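You operate a simulated robot arm through the tools that you are given. There is no shell and no other tool.

The job below is to be done with a simulated robot arm. You get a single attempt, and the scene is never put back.

JOB
Dose 10 ml of dye into beaker C, then add water to its 60 mark.
Fine: one stroke of the doser; leave both spouts swung aside and the beaker on the green pad. Set down upright: what you pick out.

Only the result counts: the job must be done as asked and must still hold three seconds after the hand-in. Knocking over, shifting, dropping, spilling or breaking anything else fails it.

ROBOT AND FRAMES
A 6-joint arm with a two-finger parallel gripper, fixed in place. Base frame: the origin is on the floor under the middle of its stand, x ahead of it, y to its left, z up; the work surface is at about z = 850. Readings come in mm, degrees, newtons and seconds.
With the tool pointing down near the work surface it reaches from about 180 to 760 mm from the base axis. Its first joint turns from -166.0 to 166.0 degrees. Payload 3.91 kg.
The TCP is the grasp point between the finger pads, 30 mm short of the fingertips. In the tool frame z runs along the fingers and y along their closing line. The gripper opens to 110 mm. The fingers are 20 mm wide and 10 mm thick; the gripper's body (48 by 112 mm) begins 55 mm behind the TCP.
Orientation is that of the tool frame in the base frame, as a unit quaternion [x, y, z, w]. With the fingers straight down and closing along the base's y, the tool's x points along the base's -x, its y along +y and its z along -z.

CONTROLS
- The arm moves only by the tool servo_tool. Its arguments are lists of equal length, an entry for each row: "dr": the turn, a rotation vector about the tool's x, y, z in degrees, a list of three; "linear": the shift along the tool's x, y, z in m, a list of three; "fingers": the gripper command, from -1 (fully open) to 1 (shut), values between in proportion. In form: {"dr": [[rx, ry, rz], ...], "linear": [[tx, ty, tz], ...], "fingers": [fingers, ...]}. A call has 1 to 20 rows; each row shifts and turns the commanded pose from where the row before left it, along the tool's axes as they then stand. Each row takes 0.2 s and may step no farther than 50 mm and 8.6 degrees from the row before; otherwise, or with a gripper value out of range, the whole call is refused. Where a pose cannot be reached the arm comes as near as it can. A force on the tool above 60 N (or 10 N above the force at the start of the call, whichever is more), or a blocked arm, ends the call early, and 0.2 s more pass. The fingers move at their own pace (about 45 mm/s each) and stop on an object; they squeeze with about 29 N. The grip force told is the motor's: it shows also when the fingers shut on nothing. Time passes only in rows, and 0.2 s behind the last, so rows that do not move let the fingers close. It gives the time, the measured TCP pose, the force on the tool (base axes), the opening and the grip force at its end, in the units of the frame above (readings bear some noise), with the torque about the TCP (base axes, N m) and any sound that the robot's microphone picked up, and new pictures: "views" is both (left out), scene, wrist or none.
- Cameras (640 x 400 px; columns grow to the right, rows downward): "scene" is fixed at [395.2, 641.9, 1697.5]; the picture's right is [-1.00, 0.00, 0.00], its down [0.00, 0.86, -0.51] and it looks along [-0.00, -0.51, -0.86] (base axes); focal length 249 px, centre (320, 200). "wrist" rides on the gripper at [71, 22, -107] in the tool frame; the picture's right is [-0.29, 0.96, 0.00], its down [-0.76, -0.23, -0.61] and it looks along [-0.58, -0.18, 0.79] (tool axes); focal length 243 px, centre (320, 200).
- lift_body(by): slides the trunk up (or, below 0, down) by that many mm; the arm rides with it, the base frame stays. It gives what a move gives, with no picture.
- point_at(camera, pixels): for up to 12 pixels [column, row] of the newest picture of that camera ("zoom" is the newest enlarged one), the place [x, y, z] in the base frame of the surface seen there, good to about 2 mm, but the place of the scene camera against the robot may be out by one fixed shift of up to 12 mm in any direction. It takes no simulated time.
- inspect(camera, box): a new picture of the part [left, top, right, bottom] of that camera's present view, enlarged. It takes no simulated time.
- close_job(): hands the job in; it is judged then, once.

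Unless the task says otherwise, let go and move clear before handing in.

The tools are called after "Emit:" as name(argument=value, ...) on one line, values as JSON. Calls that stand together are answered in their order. servo_tool: Moves the arm, as the interface text tells. Its arguments: {"type":"object","properties":{"dr":{"type":"array"},"linear":{"type":"array"},"fingers":{"type":"array"},"views":{"type":"string","enum":["both","scene","wrist","none"]}},"required":["dr","linear","fingers"]} The other tools are called the same way: lift_body (by) moves the trunk up or down; point_at (camera, pixels) gives the place of the surface under pixels of a picture; inspect (camera, box) takes an enlarged picture of a part of a camera's view; close_job () hands the job in.

At the start:

```text
time_s: 0.0
ee_pos: [276.6, 172.6, 1292.2]
tool_rot: [0.0, 1.0, 0.0, 0.001]
contact_force: [0.9, -0.6, 0.1]
wrist_torque: [-0.03, 0.0, 0.02]
gripper_width: 110.1
gripper_force: 0.1
trunk travel left (down, up): [-525.0, 65.0]
```

scene: 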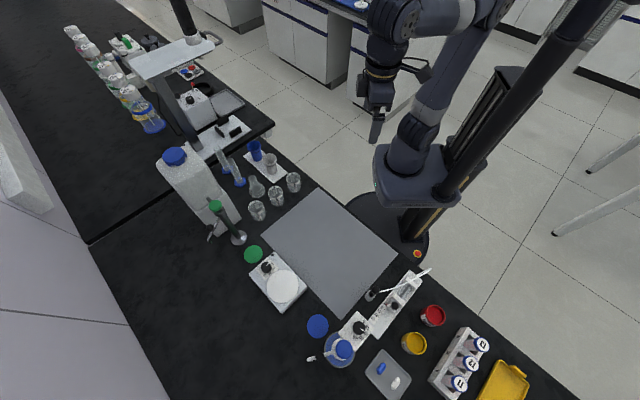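
wrist: 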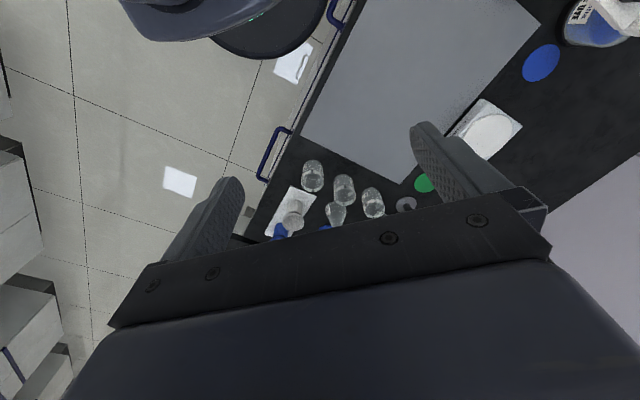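

The scene picture shows glass vessels around (257–293, 180–210), a green pad at (253,254), a blue pad at (317,326), a carboy at (200,185) and a bottle-top doser at (340,348). I'll enlarge these regions first to read labels.

Emit:
inspect(camera="scene", box=[190, 130, 320, 211])

Emit:
inspect(camera="scene", box=[280, 290, 424, 380])

Emit:
inspect(camera="scene", box=[150, 140, 310, 240])

Emit:
inspect(camera="scene", box=[190, 190, 318, 270])

```text
4.92 times, centred on (255, 170) of scene
```

zoom: 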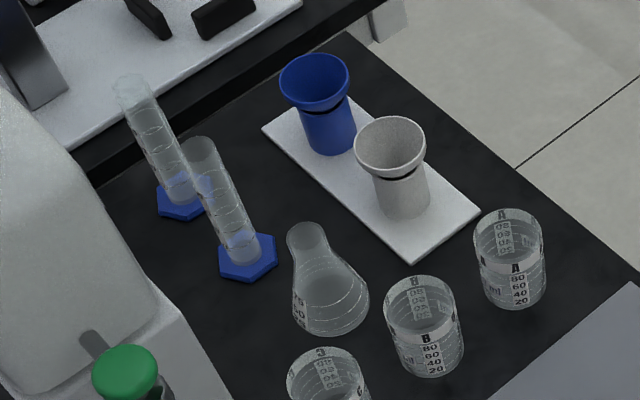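

```text
4.44 times, centred on (352, 335) of scene
```

zoom: 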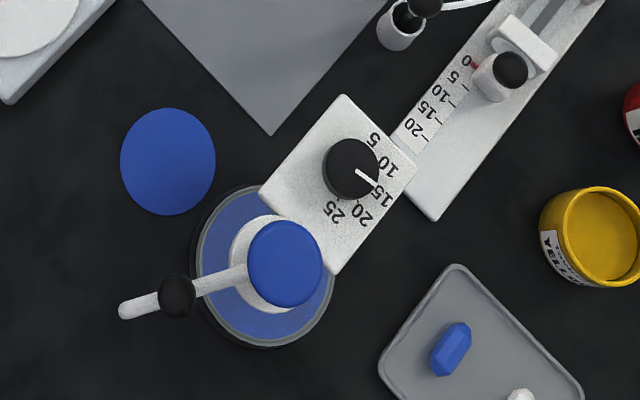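

```text
4.00 times, centred on (230, 190) of scene
```

zoom: 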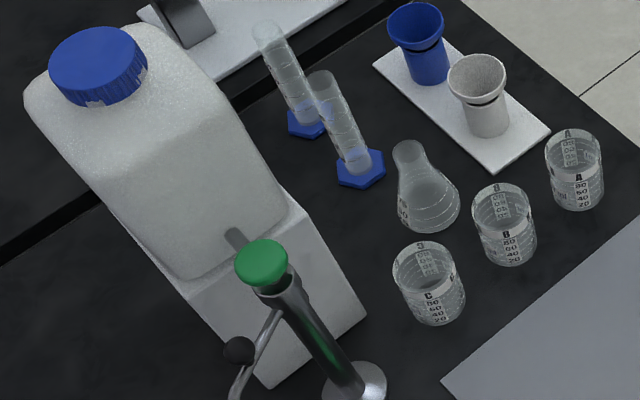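

```text
5.00 times, centred on (254, 230) of scene
```

zoom: 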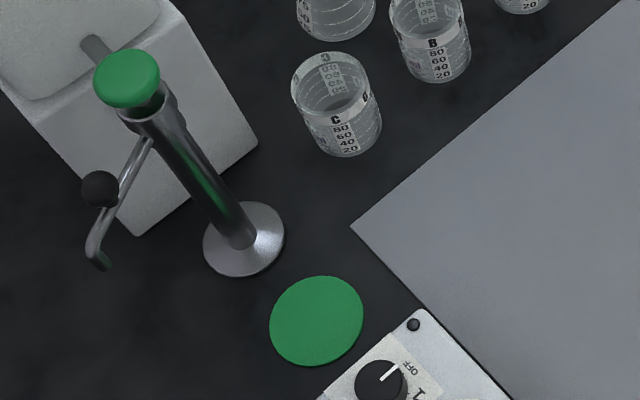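

The last zoom shows beaker C near zoom (340,105), the green-topped water post with its spout (knob at (100,188), tip (100,262)) swung away from the green pad at (316,320). I'll measure these points.

Emit:
point_at(camera="zoom", pixels=[[127, 72], [100, 188], [98, 262], [125, 190], [150, 140], [243, 255], [316, 320], [345, 148], [335, 110], [325, 60], [300, 90], [372, 88]])

Emit:
point_at(camera="scene", pixels=[[317, 326], [344, 349], [320, 356], [309, 359], [360, 328], [352, 320], [330, 360], [276, 195], [293, 181], [257, 190], [283, 288], [330, 250]])

```text
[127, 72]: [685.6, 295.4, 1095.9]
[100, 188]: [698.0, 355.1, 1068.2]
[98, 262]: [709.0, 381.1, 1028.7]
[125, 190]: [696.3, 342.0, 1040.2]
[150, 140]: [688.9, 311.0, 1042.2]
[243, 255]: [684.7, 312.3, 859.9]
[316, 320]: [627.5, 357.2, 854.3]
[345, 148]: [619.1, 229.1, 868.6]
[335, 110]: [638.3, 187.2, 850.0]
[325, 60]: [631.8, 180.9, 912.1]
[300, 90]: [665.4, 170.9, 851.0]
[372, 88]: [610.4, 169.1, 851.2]
```

```text
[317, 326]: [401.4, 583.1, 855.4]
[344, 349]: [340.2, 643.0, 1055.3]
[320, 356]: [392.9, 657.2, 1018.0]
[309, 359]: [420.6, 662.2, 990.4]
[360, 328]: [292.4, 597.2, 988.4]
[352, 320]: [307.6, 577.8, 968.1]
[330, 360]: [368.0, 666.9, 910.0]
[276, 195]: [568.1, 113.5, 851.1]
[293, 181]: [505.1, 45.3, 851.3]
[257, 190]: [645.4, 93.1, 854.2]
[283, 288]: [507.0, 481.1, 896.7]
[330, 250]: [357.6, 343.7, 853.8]
```

Coordinates show doser around (340,643), blue pad (401,583), post (685,305), green pad (627,357), and beaker C around (630,205). Next I move the arm back and turn it so that the wrist camera looks at the doser.

Emit:
servo_tool(dr=[[0, 0, 0], [0, 0, 0], [0, 0, 0], [0, 0, 0], [0, 0, 0], [0, 0, -8.55], [0, 0, -8.55], [0, 0, -8.55], [0, 0, -8.55], [0, 0, -8.55], [0, 0, -8.55], [0, 0, -8.55], [0, 0, -8.55], [0, 0, -8.55], [0, 0, 0]], linear=[[0.023, 0.028, 0.024], [0.023, 0.028, 0.024], [0.023, 0.028, 0.024], [0.023, 0.028, 0.024], [0.023, 0.028, 0.024], [0, 0, 0], [0, 0, 0], [0, 0, 0], [0, 0, 0], [0, 0, 0], [0, 0, 0], [0, 0, 0], [0, 0, 0], [0, 0, 0], [0, 0, 0]], fingers=[-1, -1, -1, -1, -1, -1, -1, -1, -1, -1, -1, -1, -1, -1, -1], views="both")

```text
time_s: 3.2
ee_pos: [160.8, 311.9, 1171.7]
tool_rot: [-0.623, 0.783, 0.0, 0.001]
contact_force: [0.4, -0.5, -0.5]
wrist_torque: [0.02, 0.0, 0.0]
gripper_width: 110.1
gripper_force: 0.1
trunk travel left (down, up): [-525.0, 65.0]
```

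scene: 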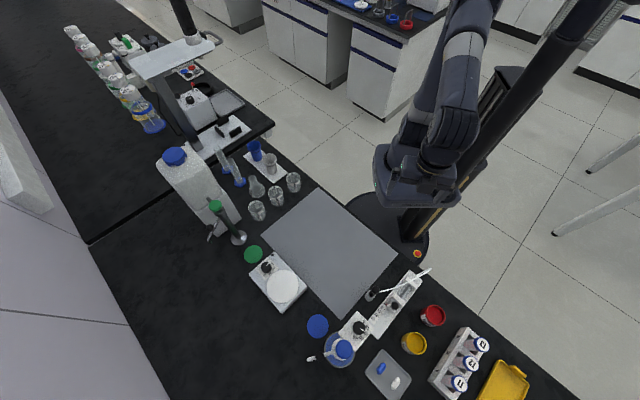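
wrist: 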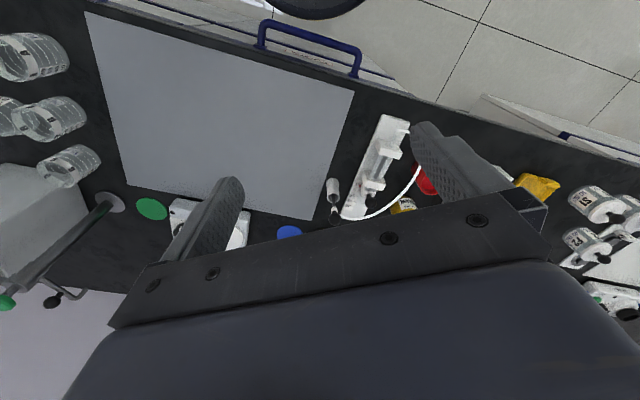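

The wrist picture is inverted (top is nearer the robot); it shows the grey mat, green pad (152,209) and blue pad (288,232). I'll compare the same features in both cameras to find the scene camera's fixed shift.

Emit:
point_at(camera="wrist", pixels=[[152, 209], [138, 209], [167, 209], [307, 219], [353, 91], [130, 186], [87, 13], [288, 232], [5, 301], [53, 301]])

Emit:
inspect(camera="scene", box=[190, 190, 318, 270])

Emit:
inspect(camera="wrist", box=[0, 140, 240, 290])

```text
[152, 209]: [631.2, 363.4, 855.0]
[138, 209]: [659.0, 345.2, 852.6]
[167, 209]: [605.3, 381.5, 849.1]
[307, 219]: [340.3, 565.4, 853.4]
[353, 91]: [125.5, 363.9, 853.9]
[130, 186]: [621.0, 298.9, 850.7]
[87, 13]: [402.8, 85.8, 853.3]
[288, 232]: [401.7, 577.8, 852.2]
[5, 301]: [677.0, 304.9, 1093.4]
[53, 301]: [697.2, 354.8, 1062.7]
```

```text
5.00 times, centred on (254, 230) of scene
```

zoom: 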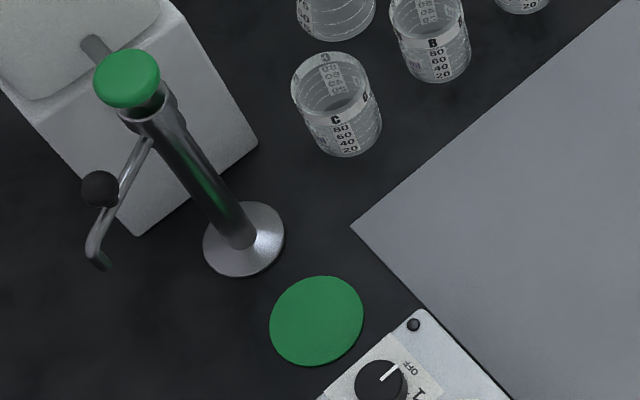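

```text
2.67 times, centred on (120, 215) of wrist
```

zoom: 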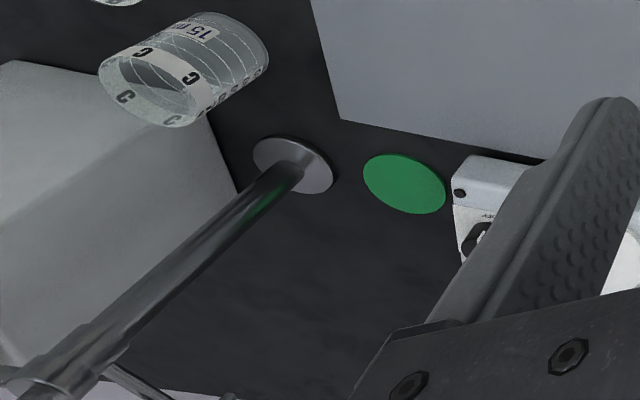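

The wrist zoom shows the green pad clearly between (363,172) and (446,195), with the mat corner at (339,119) and beaker C at upper left. I'll measure these.

Emit:
point_at(camera="zoom", pixels=[[404, 183], [366, 175], [443, 192], [395, 155], [413, 211], [342, 117], [292, 165], [256, 150], [332, 182], [160, 120], [260, 60], [130, 340]])

Emit:
point_at(camera="scene", pixels=[[253.2, 254.2], [244.5, 254], [262, 254.2], [253.2, 246], [253.2, 262.5], [261, 235], [341, 317], [317, 189]])

```text
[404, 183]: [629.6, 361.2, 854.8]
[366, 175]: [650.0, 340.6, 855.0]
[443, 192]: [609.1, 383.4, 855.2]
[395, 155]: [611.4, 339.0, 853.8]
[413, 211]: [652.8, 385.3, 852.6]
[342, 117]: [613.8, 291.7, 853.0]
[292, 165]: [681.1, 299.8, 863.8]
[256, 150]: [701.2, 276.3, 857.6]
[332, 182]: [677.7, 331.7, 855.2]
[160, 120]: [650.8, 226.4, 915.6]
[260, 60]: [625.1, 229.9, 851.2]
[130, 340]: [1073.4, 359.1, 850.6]
```

```text
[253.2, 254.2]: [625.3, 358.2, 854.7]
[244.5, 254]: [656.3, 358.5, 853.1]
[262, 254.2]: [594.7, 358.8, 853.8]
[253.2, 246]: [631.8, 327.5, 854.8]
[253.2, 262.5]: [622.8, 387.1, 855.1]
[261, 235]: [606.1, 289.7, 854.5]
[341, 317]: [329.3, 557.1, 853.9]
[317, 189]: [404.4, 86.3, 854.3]
```

Wrist and scene readings of the green pad differ by about (+5,+4) mm (wrist ≈ (631,362), scene ≈ (626,357)), so I'll trust the wrist. Now I move above the doser for a close view.

Emit:
servo_tool(dr=[[0, 0, 0], [0, 0, 0], [0, 0, 0], [0, 0, 0], [0, 0, 0], [0, 0, 0], [0, 0, 0], [0, 0, 0]], linear=[[-0.043, -0.01453, 0], [-0.043, -0.01453, 0], [-0.043, -0.01453, 0], [-0.043, -0.01453, 0], [-0.043, -0.01453, 0], [-0.043, -0.01453, 0], [-0.043, -0.01453, 0], [0, 0, 0]], fingers=[-1, -1, -1, -1, -1, -1, -1, -1], views="both")

```text
time_s: 5.0
ee_pos: [325.0, 572.9, 1174.7]
tool_rot: [-0.623, 0.782, -0.001, -0.001]
contact_force: [0.0, 0.1, -0.8]
wrist_torque: [0.0, 0.01, 0.01]
gripper_width: 110.0
gripper_force: 0.0
out of reach, approached as far as the arm can: row 7
trunk travel left (down, up): [-525.0, 65.0]
```

scene: 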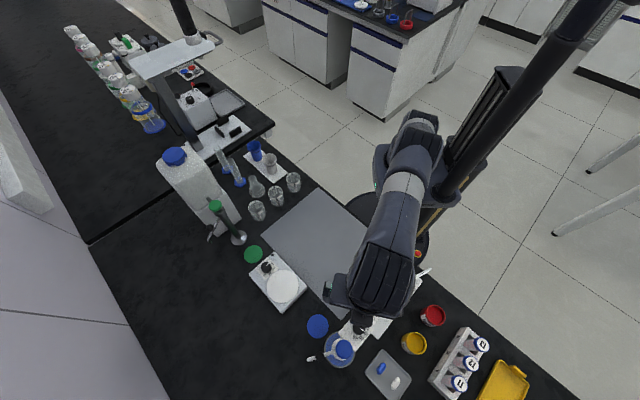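
wrist: 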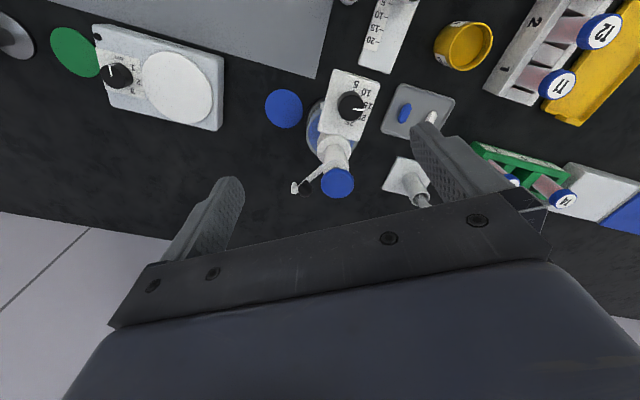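

Row 7 ran out of reach at r≈658 for this height, but the wrist now shows the doser well: dial at (350,107), blue cap (337,183), spout knob (306,187), blue pad (284,108). I'll enlarge it.

Emit:
inspect(camera="wrist", box=[250, 60, 410, 210])

Emit:
point_at(camera="wrist", pixels=[[284, 108], [338, 183], [306, 187], [350, 100], [350, 107], [294, 187], [75, 52], [340, 150], [322, 78], [310, 130], [366, 98], [265, 108]])

```text
2.67 times, centred on (330, 135) of wrist
```

zoom: 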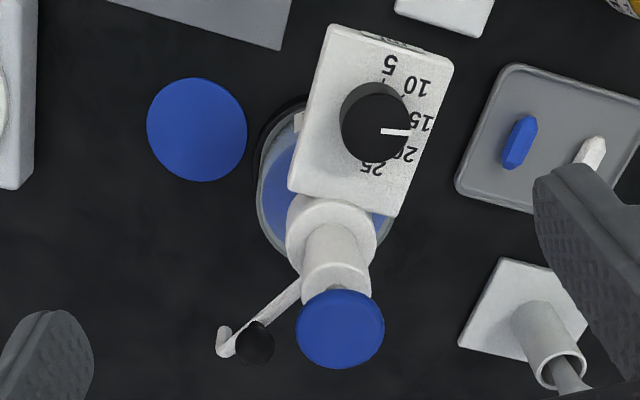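

```text
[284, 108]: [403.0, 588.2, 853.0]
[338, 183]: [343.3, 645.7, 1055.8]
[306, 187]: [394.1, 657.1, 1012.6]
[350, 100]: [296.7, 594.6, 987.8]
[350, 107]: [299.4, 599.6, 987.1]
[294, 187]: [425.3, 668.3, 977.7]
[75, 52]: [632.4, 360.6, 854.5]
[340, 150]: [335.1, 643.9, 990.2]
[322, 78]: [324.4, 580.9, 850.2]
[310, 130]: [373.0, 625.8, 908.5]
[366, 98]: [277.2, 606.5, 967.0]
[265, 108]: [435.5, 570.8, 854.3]
```

The dial's pointer lies between 15 and 20, so it must be turned back to 10. I'll zoom on the dial to see tick marks and the pointer.

Emit:
inspect(camera="wrist", box=[320, 65, 376, 145])

Emit:
inspect(camera="wrist", box=[318, 80, 382, 130])

```text
5.00 times, centred on (348, 105) of wrist
```

zoom: 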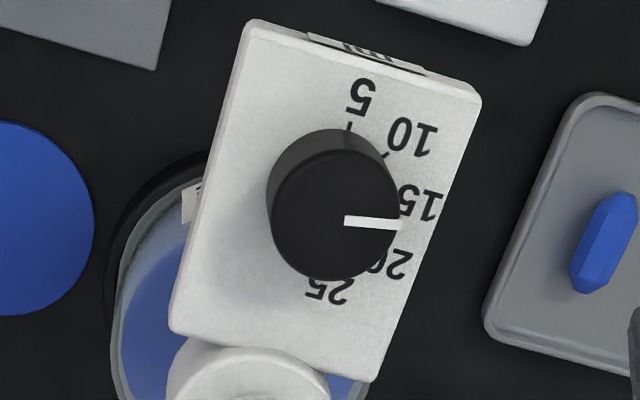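

```text
8.00 times, centred on (350, 105) of wrist
```

zoom: 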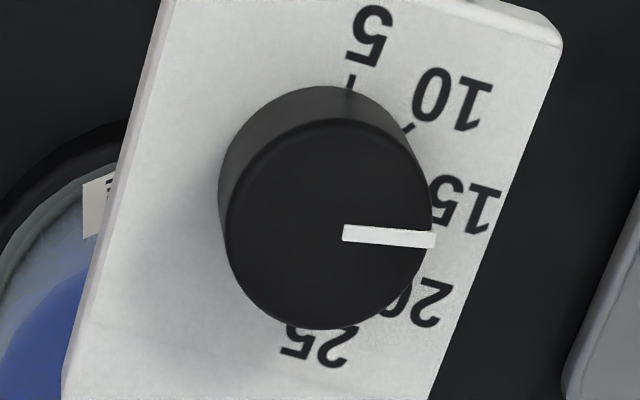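

The 8x view shows the knob top centred near (328,222), pointer from (343,233) to (434,240), and ticks at (351,80) and (409,128). I'll measure these for angles.

Emit:
point_at(camera="zoom", pixels=[[351, 80], [410, 127], [346, 233], [432, 240], [227, 222], [425, 205], [328, 122], [325, 325], [370, 35], [450, 100], [465, 205], [415, 300]])

Emit:
inspect(camera="scene", box=[300, 300, 396, 360])

```text
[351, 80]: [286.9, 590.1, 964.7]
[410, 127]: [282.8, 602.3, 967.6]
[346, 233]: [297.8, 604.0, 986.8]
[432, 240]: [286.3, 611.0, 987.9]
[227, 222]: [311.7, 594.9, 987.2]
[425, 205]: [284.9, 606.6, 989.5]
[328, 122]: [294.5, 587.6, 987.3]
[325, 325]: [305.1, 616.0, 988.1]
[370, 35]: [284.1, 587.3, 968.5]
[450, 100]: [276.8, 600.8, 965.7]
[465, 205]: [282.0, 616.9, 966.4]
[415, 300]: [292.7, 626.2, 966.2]
```

```text
6.67 times, centred on (348, 330) of scene
```

zoom: 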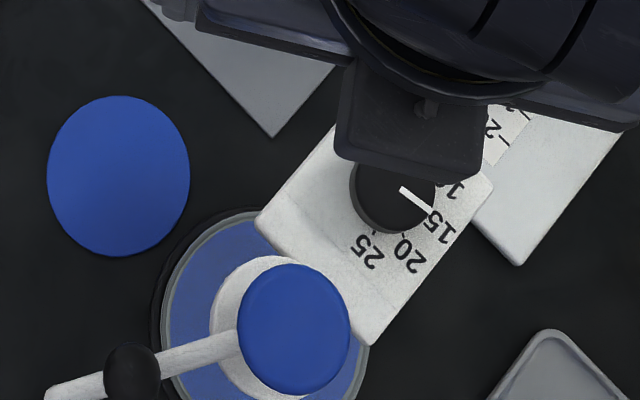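

From the zoom geometry the dial centre is about (300.8,602.9), knob top z≈988, plate z≈967; the pointer is at ≈145° and the 10 tick at ≈180.5°, so a turn of about +35° (seen from above) is needed. I'll raise the trunk fully to gain reach, since the targets are high and far out.

Emit:
lift_body(by=65)

```text
time_s: 6.0
ee_pos: [324.2, 572.4, 1239.6]
tool_rot: [-0.622, 0.783, 0.0, 0.001]
contact_force: [-0.7, -0.3, -0.5]
wrist_torque: [0.01, -0.02, 0.01]
gripper_width: 110.2
gripper_force: 0.1
trunk travel left (down, up): [-590.0, 0.0]
```

The trunk is now at its upper limit and TCP at z=1240. I'll turn the gripper to about 28° yaw, lower it to z≈1120 and narrow the fingers to ~50 mm.

Emit:
servo_tool(dr=[[0, 0, 8.2], [0, 0, 8.2], [0, 0, 8.2], [0, 0, 8.2], [0, 0, 8.2], [0, 0, 8.2], [0, 0, 0]], linear=[[0, 0, 0.02], [0, 0, 0.02], [0, 0, 0.02], [0, 0, 0.02], [0, 0, 0.02], [0, 0, 0.02], [0, 0, 0]], fingers=[0.09, 0.09, 0.09, 0.09, 0.09, 0.09, 0.09], views="wrist")

```text
time_s: 7.6
ee_pos: [327.1, 571.7, 1119.1]
tool_rot: [-0.24, 0.971, -0.001, 0.001]
contact_force: [0.0, 0.3, 0.3]
wrist_torque: [-0.01, 0.0, -0.01]
gripper_width: 50.3
gripper_force: 0.0
trunk travel left (down, up): [-590.0, 0.0]
```

wrist: 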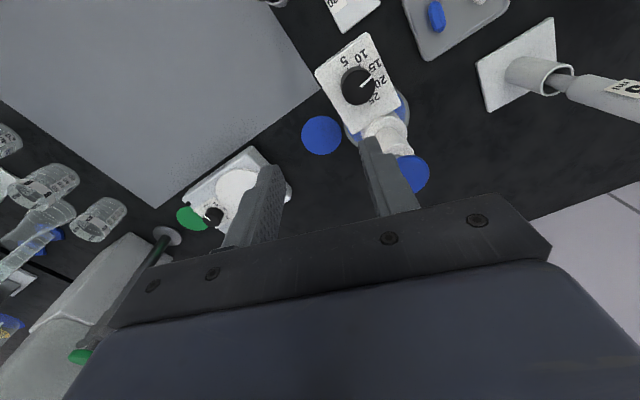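

Yaw is 27.8° with TCP at (327,572,1119). I'll zoom on the dial once more from this angle to refine its centre and tick angles.

Emit:
inspect(camera="wrist", box=[318, 60, 398, 110])

```text
8.00 times, centred on (358, 85) of wrist
```

zoom: 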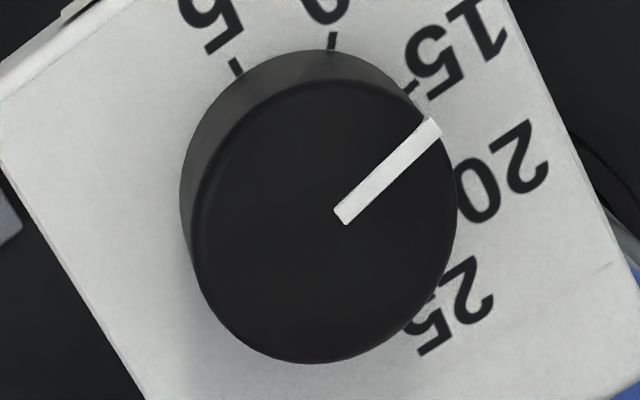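

Refined: dial centre ≈ (300,602), pointer ≈146°, ticks 5/10/15 at ≈226°/182°/140°, so a turn of ≈ +36°. I'll go above the knob and descend around it.

Emit:
servo_tool(dr=[[0, 0, 0], [0, 0, 0], [0, 0, 0], [0, 0, 0], [0, 0, 0], [0, 0, 0]], linear=[[0.0098, 0.0394, 0], [0, 0, 0.026], [0, 0, 0.026], [0, 0, 0.026], [0, 0, 0.026], [0, 0, 0]], fingers=[0.09, 0.09, 0.09, 0.09, 0.09, 0.09], views="both")

```text
time_s: 9.0
ee_pos: [298.0, 600.2, 1016.0]
tool_rot: [-0.24, 0.971, -0.001, 0.0]
contact_force: [0.6, 0.3, 0.2]
wrist_torque: [0.01, -0.03, 0.02]
gripper_width: 50.3
gripper_force: 0.1
trunk travel left (down, up): [-590.0, 0.0]
```

scene: 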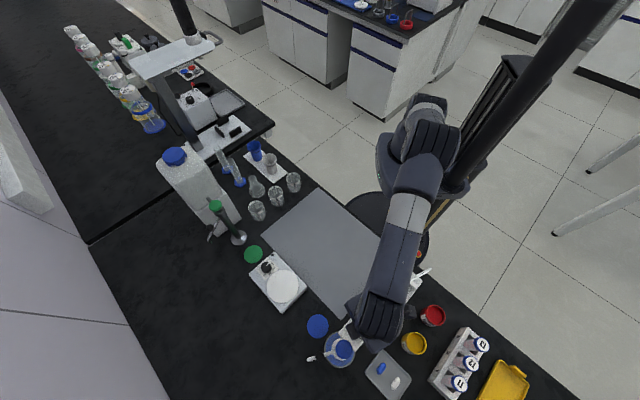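
wrist: 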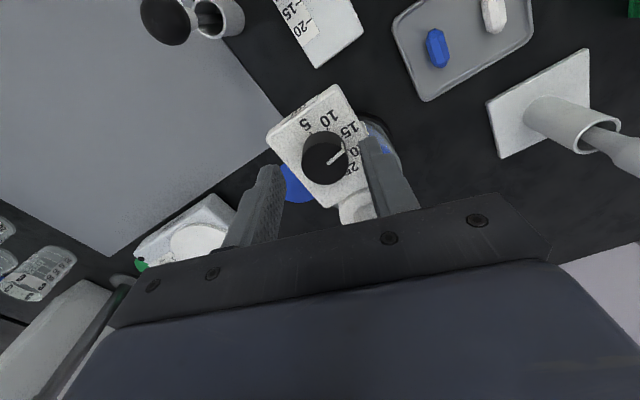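

The fingers straddle the dial (knob at (325,158) between them). I'll zoom in to check alignment and the right finger's clearance.

Emit:
inspect(camera="wrist", box=[230, 80, 430, 205])

Emit:
inspect(camera="wrist", box=[280, 110, 376, 170])

```text
3.20 times, centred on (330, 142) of wrist
```

zoom: 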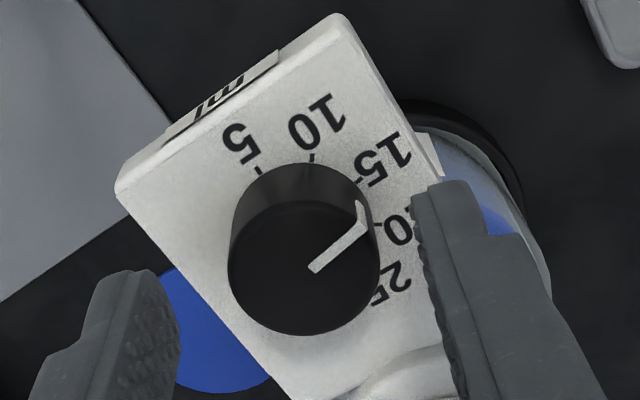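

```text
6.67 times, centred on (328, 140) of wrist
```

zoom: 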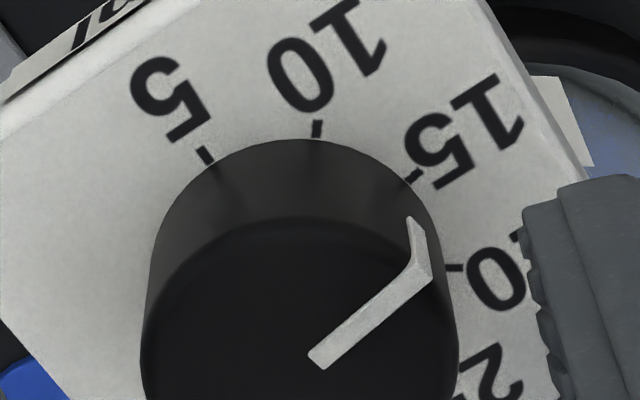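

The knob centre appears ~2 mm toward the right finger (tool +y). I'll shift 2 mm, lower 13 mm and close on the knob.

Emit:
servo_tool(dr=[[0, 0, 0], [0, 0, 0], [0, 0, 0], [0, 0, 0], [0, 0, 0], [0, 0, 0], [0, 0, 0]], linear=[[0, 0.002, 0.006], [0, 0, 0.006], [0, 0, 0], [0, 0, 0], [0, 0, 0], [0, 0, 0], [0, 0, 0]], fingers=[0.09, 0.09, 0.25, 0.4, 0.6, 0.8, 0.8], views="wrist")

```text
time_s: 10.6
ee_pos: [297.6, 603.9, 1003.9]
tool_rot: [-0.24, 0.971, 0.0, 0.0]
contact_force: [-0.6, 1.3, -2.3]
wrist_torque: [0.22, -0.18, 0.01]
gripper_width: 30.2
gripper_force: 44.8
trunk travel left (down, up): [-590.0, 0.0]
```

wrist: 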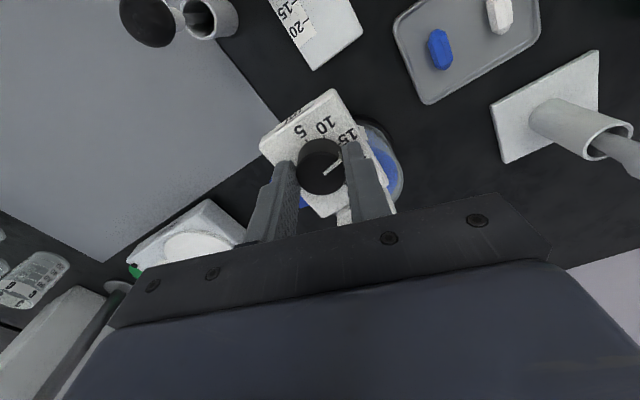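

The knob is gripped (width 30.2 mm). Now turning +36° about vertical (tool z −36°) toward the 10 mark.

Emit:
servo_tool(dr=[[0, 0, -6], [0, 0, -6], [0, 0, -6], [0, 0, -6], [0, 0, -6], [0, 0, 0], [0, 0, 0]], linear=[[0, 0, 0], [0, 0, 0], [0, 0, 0], [0, 0, 0], [0, 0, 0], [0, 0, 0], [0, 0, 0]], fingers=[0.8, 0.8, 0.8, 0.8, 0.8, 0.8, 0.8], views="both")

Emit:
inspect(camera="wrist", box=[270, 90, 366, 200])

```text
time_s: 12.2
ee_pos: [298.0, 601.4, 1003.5]
tool_rot: [-0.483, 0.876, 0.0, 0.0]
contact_force: [5.3, -19.3, 4.4]
wrist_torque: [-1.66, 0.32, -0.04]
gripper_width: 30.3
gripper_force: 45.3
trunk travel left (down, up): [-590.0, 0.0]
```

scene: 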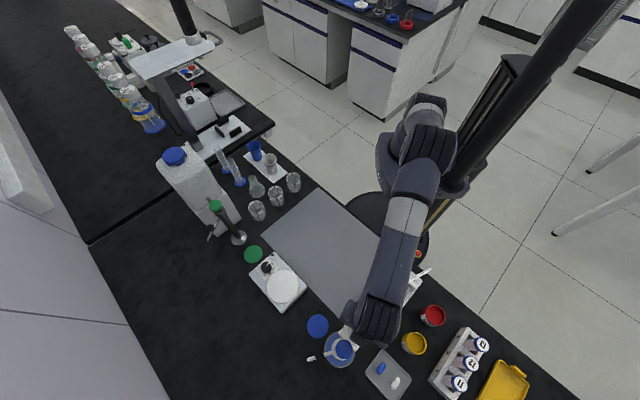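
wrist: 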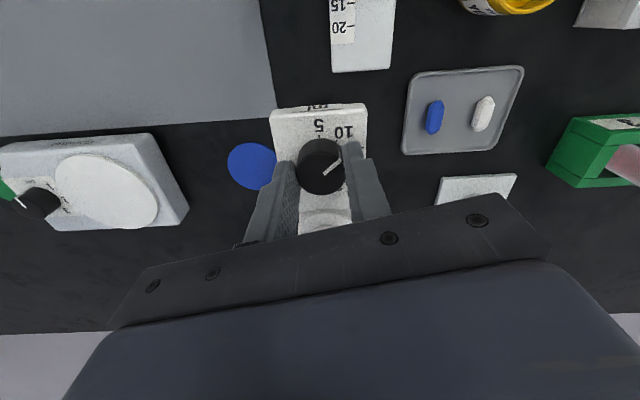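

```text
3.64 times, centred on (318, 145) of wrist
```

zoom: 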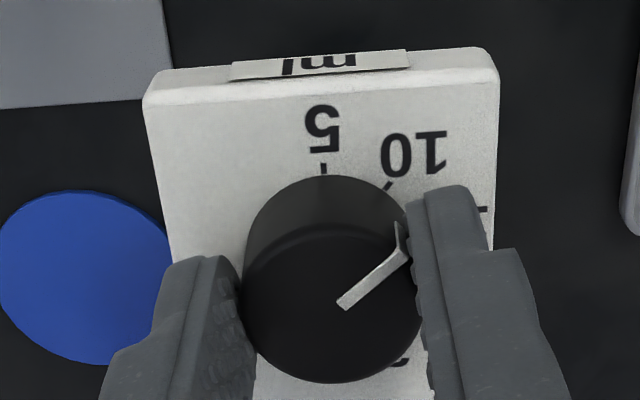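

The pointer followed the gripper: now ≈171–172° versus the 10 tick ≈181–182°, so about 10° remain. I'll turn 9° more and recheck.

Emit:
servo_tool(dr=[[0, 0, -4.5], [0, 0, -4.5], [0, 0, 0], [0, 0, 0]], linear=[[0, 0, 0], [0, 0, 0], [0, 0, 0], [0, 0, 0]], fingers=[0.8, 0.8, 0.8, 0.8], views="both")

Emit:
inspect(camera="wrist", box=[270, 100, 370, 200])

Emit:
inspect(camera="scene", box=[308, 310, 388, 360])

```text
time_s: 13.2
ee_pos: [299.1, 602.1, 1003.6]
tool_rot: [-0.549, 0.836, 0.0, 0.0]
contact_force: [9.5, -28.8, -3.2]
wrist_torque: [-0.24, -0.5, -0.07]
gripper_width: 30.1
gripper_force: 45.0
trunk travel left (down, up): [-590.0, 0.0]
```

scene: 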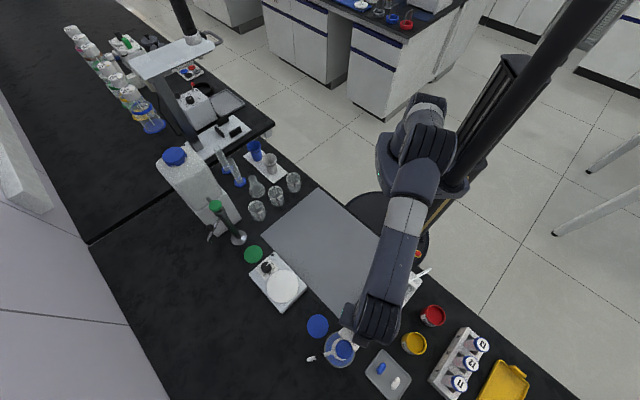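
wrist: 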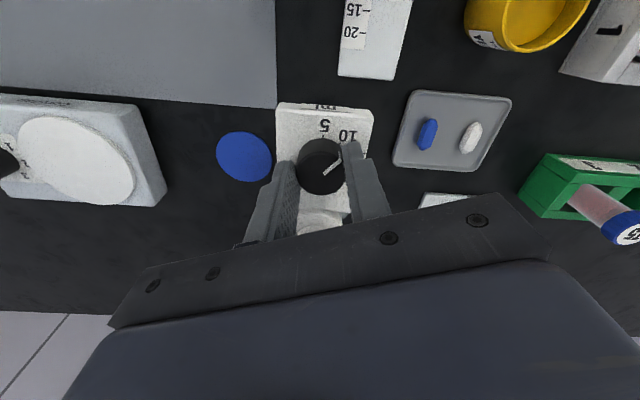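

```text
4.00 times, centred on (320, 150) of wrist
```

zoom: 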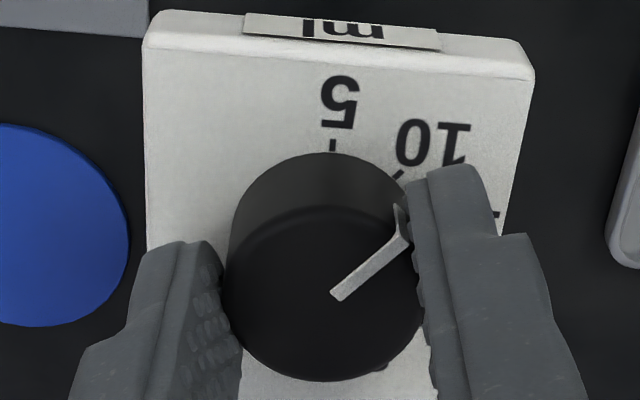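

```text
8.00 times, centred on (348, 335) of scene
```

zoom: 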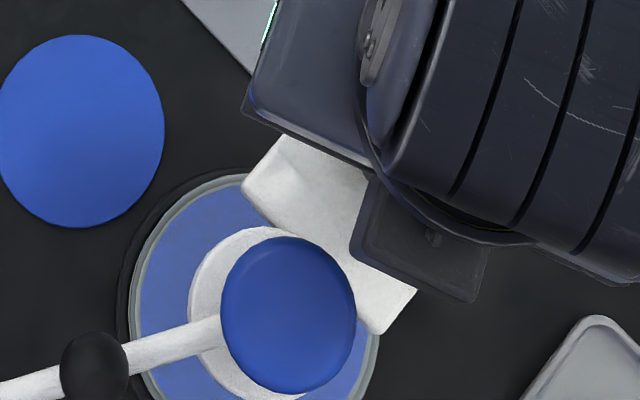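

The pointer is now close to the 10 tick (≈178–183° by different estimates) but the fingers hide part of it, and a side force of ~30 N has built up. I'll open, rise and look from above.

Emit:
servo_tool(dr=[[0, 0, 0], [0, 0, 0], [0, 0, 0], [0, 0, 0], [0, 0, 0], [0, 0, 0], [0, 0, 0]], linear=[[0, 0, 0], [0, 0, 0], [0, 0, -0.02], [0, 0, -0.04], [0.015, 0, -0.04], [0.015, 0, -0.03], [0, 0, 0]], fingers=[0.09, 0.09, 0.09, 0.09, 0.09, 0.09, 0.09], views="both")

Emit:
inspect(camera="wrist", box=[290, 60, 370, 160])

```text
time_s: 14.8
ee_pos: [282.3, 576.7, 1136.5]
tool_rot: [-0.551, 0.835, 0.0, 0.0]
contact_force: [0.4, -0.4, 0.8]
wrist_torque: [0.04, -0.01, 0.04]
gripper_width: 50.2
gripper_force: 0.2
trunk travel left (down, up): [-590.0, 0.0]
```

scene: 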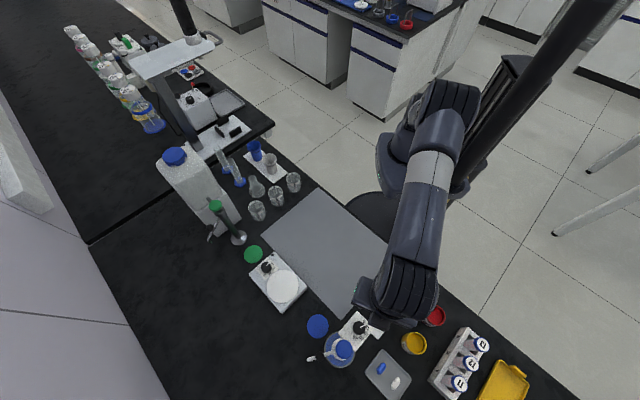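
wrist: 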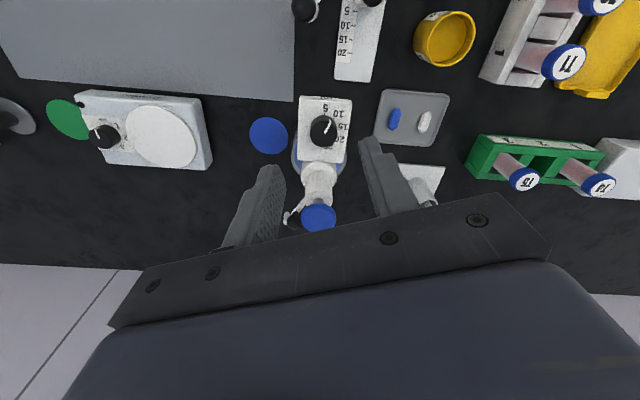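

```text
4.00 times, centred on (330, 110) of wrist
```

zoom: 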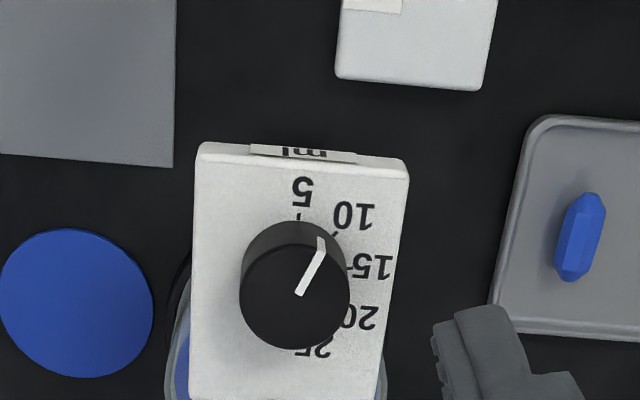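

The pointer now looks steeper, perhaps at or past 10. I'll zoom more closely and compute the angle.

Emit:
inspect(camera="wrist", box=[291, 100, 355, 150])

Emit:
inspect(camera="scene", box=[328, 305, 392, 345])

```text
8.00 times, centred on (323, 125) of wrist
```

zoom: 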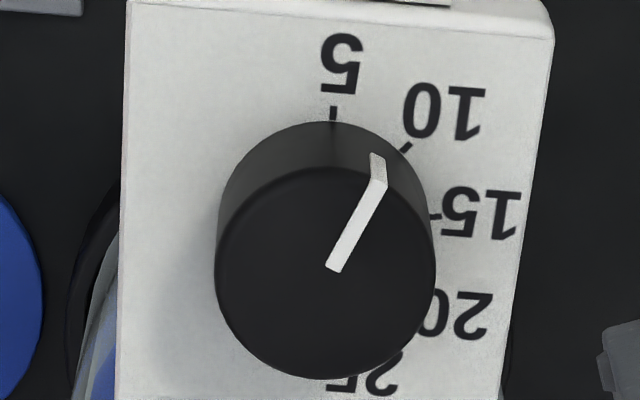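

```text
10.00 times, centred on (360, 325) of scene
```

zoom: 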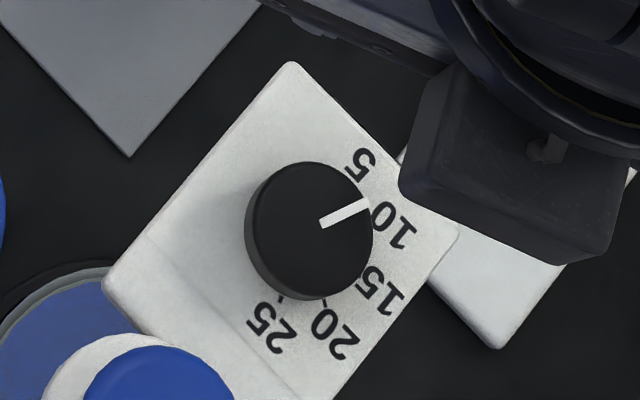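

The pointer over-travelled to ≈201° as the fingers let go with side load, i.e. ≈19–20° past the 10 tick at ≈181–182°. I'll re-centre better on the knob at about (299.2,602.2), regrip and turn back ~20°, then unload sideways before opening.

Emit:
servo_tool(dr=[[0, 0, 0], [0, 0, 0], [0, 0, 0], [0, 0, 0], [0, 0, 0], [0, 0, 0]], linear=[[-0.03, -0.0055, 0], [0, 0, 0.04], [0, 0, 0.04], [0, 0, 0.035], [0, 0, 0], [0, 0, 0]], fingers=[0.2, 0.2, 0.2, 0.2, 0.2, 0.2], views="wrist")

Emit:
inspect(camera="wrist", box=[250, 90, 400, 200])

```text
time_s: 16.2
ee_pos: [302.4, 601.3, 1018.5]
tool_rot: [-0.551, 0.835, 0.0, -0.001]
contact_force: [-0.1, 0.1, -0.6]
wrist_torque: [-0.03, 0.0, 0.02]
gripper_width: 43.6
gripper_force: 0.0
trunk travel left (down, up): [-590.0, 0.0]
```

wrist: 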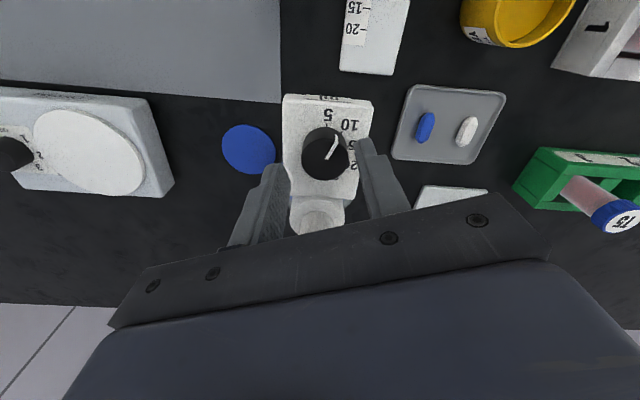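

```text
3.64 times, centred on (325, 145) of wrist
```

zoom: 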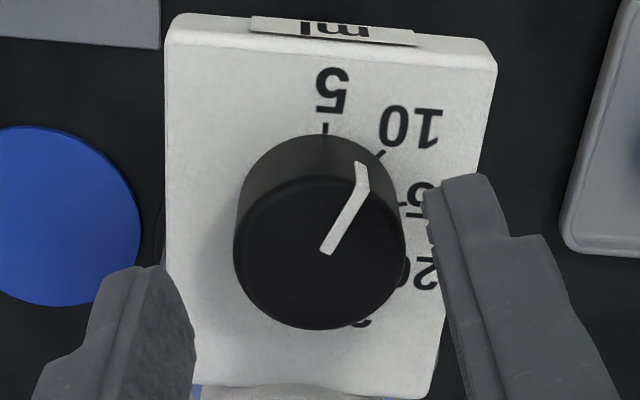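

The knob sits ~3.6 mm toward tool +y from the finger axis (knob centre wrist (325,159) vs axis (319,161)). I'll shift that much and descend, then check before closing.

Emit:
servo_tool(dr=[[0, 0, 0], [0, 0, 0], [0, 0, 0], [0, 0, 0]], linear=[[0.0005, 0.0036, 0], [0, 0, 0.008], [0, 0, 0.007], [0, 0, 0]], fingers=[0.2, 0.2, 0.2, 0.2], views="wrist")

Emit:
inspect(camera="wrist", box=[250, 90, 400, 200])

```text
time_s: 17.2
ee_pos: [297.5, 603.6, 1003.6]
tool_rot: [-0.551, 0.835, 0.0, 0.001]
contact_force: [-0.1, 0.2, 0.4]
wrist_torque: [-0.01, 0.01, -0.01]
gripper_width: 44.1
gripper_force: 0.0
trunk travel left (down, up): [-590.0, 0.0]
```

wrist: 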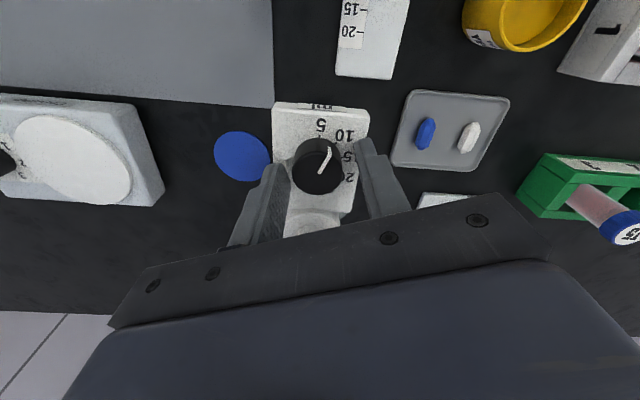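

```text
3.64 times, centred on (325, 145) of wrist
```

zoom: 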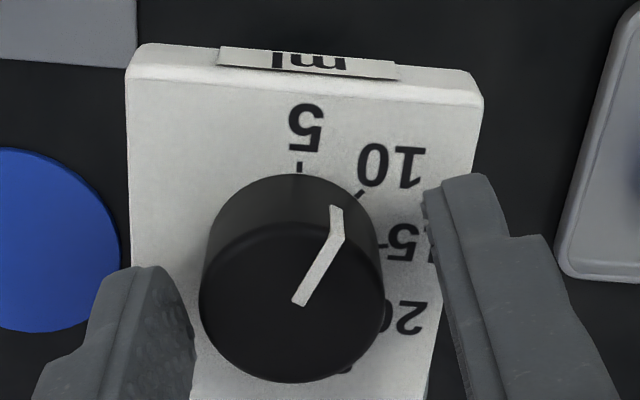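

The knob now appears ~1.2 mm to the other side; the arm may still be settling. I'll wait a few rows and re-measure before closing.

Emit:
servo_tool(dr=[[0, 0, 0], [0, 0, 0], [0, 0, 0]], linear=[[0, -0.001, 0], [0, 0, 0], [0, 0, 0]], fingers=[0.2, 0.2, 0.2], views="wrist")

Emit:
inspect(camera="wrist", box=[250, 90, 400, 200])

```text
time_s: 18.0
ee_pos: [298.6, 603.9, 1003.2]
tool_rot: [-0.551, 0.835, 0.0, -0.001]
contact_force: [0.0, 0.6, -0.3]
wrist_torque: [0.01, 0.01, 0.01]
gripper_width: 44.0
gripper_force: 0.0
trunk travel left (down, up): [-590.0, 0.0]
```

wrist: 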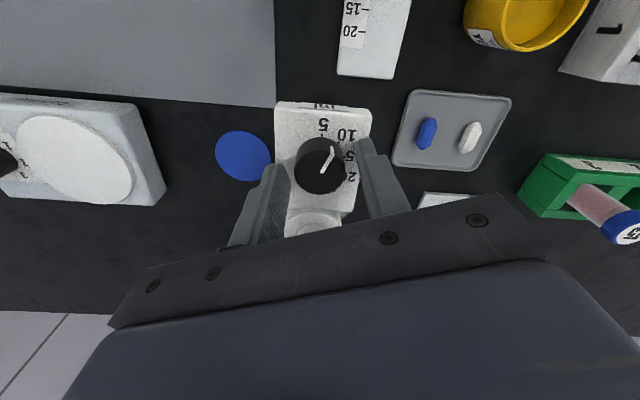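

```text
3.64 times, centred on (325, 145) of wrist
```

zoom: 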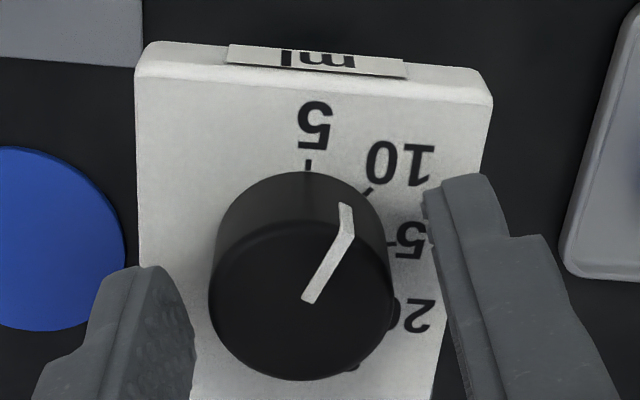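

The knob centre (wrist (319.6,172.8)) now matches the finger axis (319,173). Closing gently on the knob.

Emit:
servo_tool(dr=[[0, 0, 0], [0, 0, 0], [0, 0, 0], [0, 0, 0], [0, 0, 0]], linear=[[0, 0, 0], [0, 0, 0], [0, 0, 0], [0, 0, 0], [0, 0, 0]], fingers=[0.3, 0.38, 0.42, 0.46, 0.46], views="wrist")

Emit:
inspect(camera="wrist", box=[250, 90, 400, 200])

```text
time_s: 19.2
ee_pos: [299.3, 601.5, 1003.6]
tool_rot: [-0.55, 0.835, -0.001, 0.0]
contact_force: [2.1, -1.6, 0.8]
wrist_torque: [-0.02, -0.14, 0.01]
gripper_width: 31.1
gripper_force: 1.3
trunk travel left (down, up): [-590.0, 0.0]
```

wrist: 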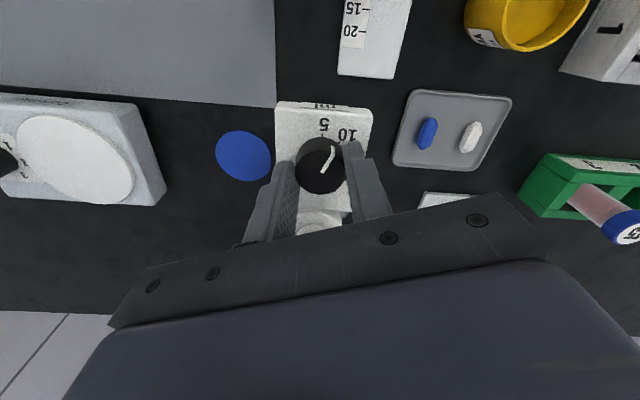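

```text
3.64 times, centred on (325, 145) of wrist
```

zoom: 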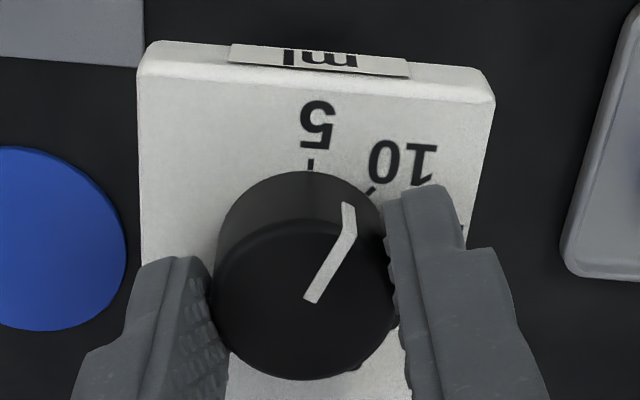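

Contact is light and nearly balanced (side force ~2.6 N). I'll tighten moderately and turn back by 19°.

Emit:
servo_tool(dr=[[0, 0, 0], [0, 0, 0], [0, 0, 4], [0, 0, 4], [0, 0, 4], [0, 0, 4], [0, 0, 3], [0, 0, 0], [0, 0, 0]], linear=[[0, 0, 0], [0, 0, 0], [0, 0, 0], [0, 0, 0], [0, 0, 0], [0, 0, 0], [0, 0, 0], [0, 0, 0], [0, 0, 0]], fingers=[0.55, 0.55, 0.55, 0.55, 0.55, 0.55, 0.55, 0.55, 0.55], views="wrist")

Emit:
inspect(camera="wrist", box=[250, 90, 400, 200])

```text
time_s: 21.2
ee_pos: [297.8, 602.7, 1003.3]
tool_rot: [-0.404, 0.915, 0.001, 0.0]
contact_force: [-0.3, -3.8, 3.7]
wrist_torque: [-0.66, 0.59, 0.02]
gripper_width: 29.9
gripper_force: 44.6
trunk travel left (down, up): [-590.0, 0.0]
```

wrist: 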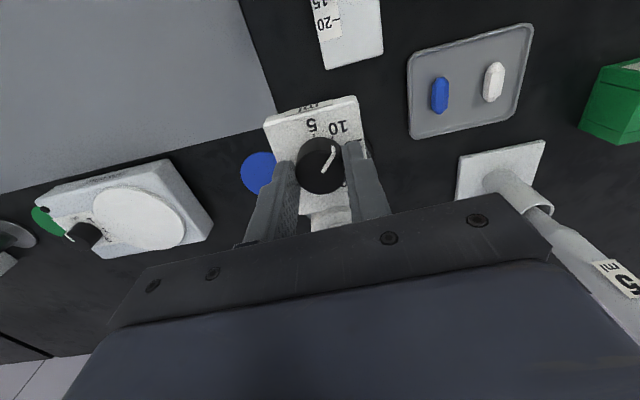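

```text
3.64 times, centred on (325, 145) of wrist
```

zoom: 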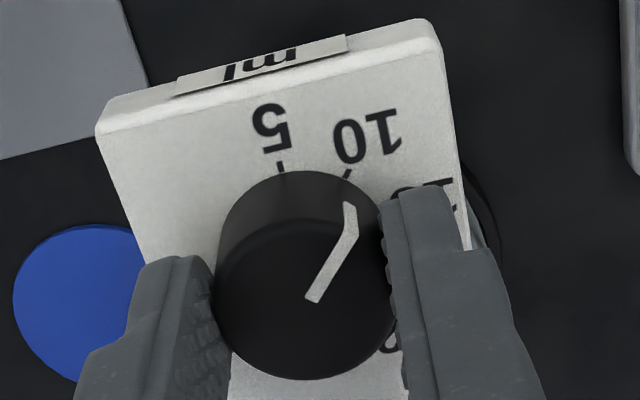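

The pointer computes to ≈179° against the 10 tick ≈181°, with small side force. I'll release gradually, rise and check from above.

Emit:
servo_tool(dr=[[0, 0, 0], [0, 0, 0], [0, 0, 0], [0, 0, 0], [0, 0, 0], [0, 0, 0], [0, 0, 0], [0, 0, 0], [0, 0, 0], [0, 0, 0]], linear=[[0, 0, 0], [0, 0, 0], [0, 0, 0], [0, 0, 0], [0, 0, -0.02], [0, 0, -0.04], [0.012, 0, -0.04], [0.012, 0, -0.03], [0, 0, 0], [0, 0, 0]], fingers=[0.45, 0.42, 0.35, 0.2, 0.2, 0.2, 0.2, 0.2, 0.2, 0.2], views="both")

Emit:
inspect(camera="wrist", box=[291, 90, 355, 140])

Emit:
inspect(camera="scene", box=[328, 305, 392, 345])

```text
time_s: 23.4
ee_pos: [282.9, 587.9, 1133.5]
tool_rot: [-0.405, 0.914, 0.0, 0.0]
contact_force: [0.7, 0.0, 0.2]
wrist_torque: [-0.07, -0.01, 0.01]
gripper_width: 44.2
gripper_force: 0.0
trunk travel left (down, up): [-590.0, 0.0]
```

scene: 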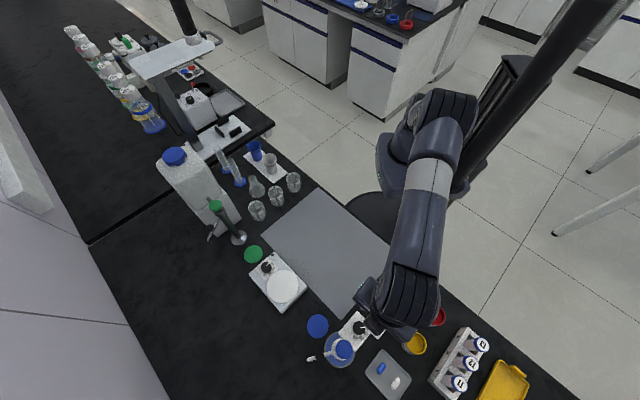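
wrist: 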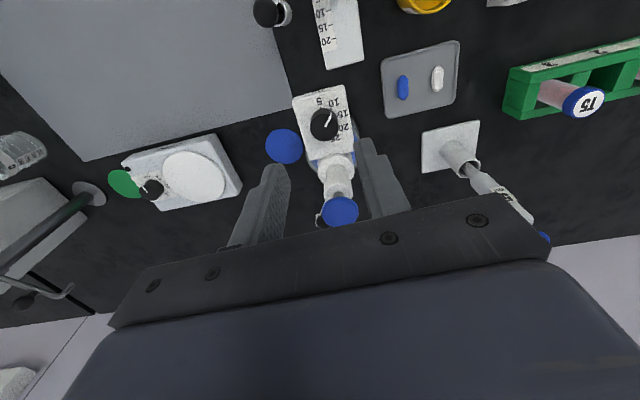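

```text
8.00 times, centred on (323, 115) of wrist
```

zoom: 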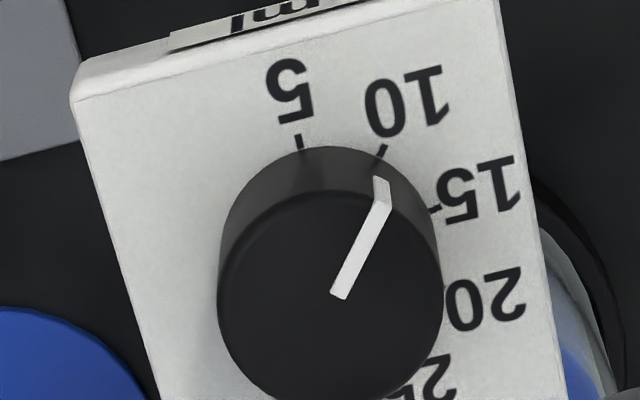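

```text
10.00 times, centred on (360, 325) of scene
```

zoom: 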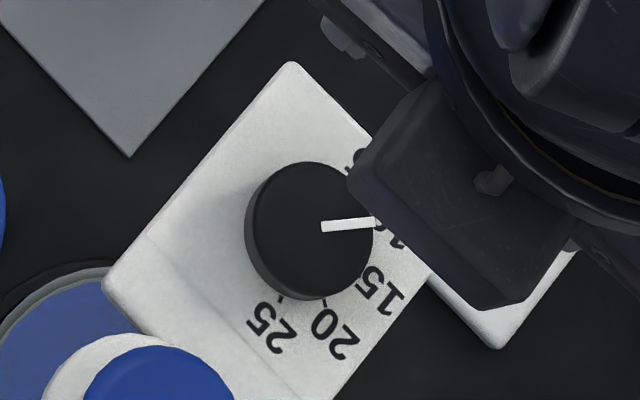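

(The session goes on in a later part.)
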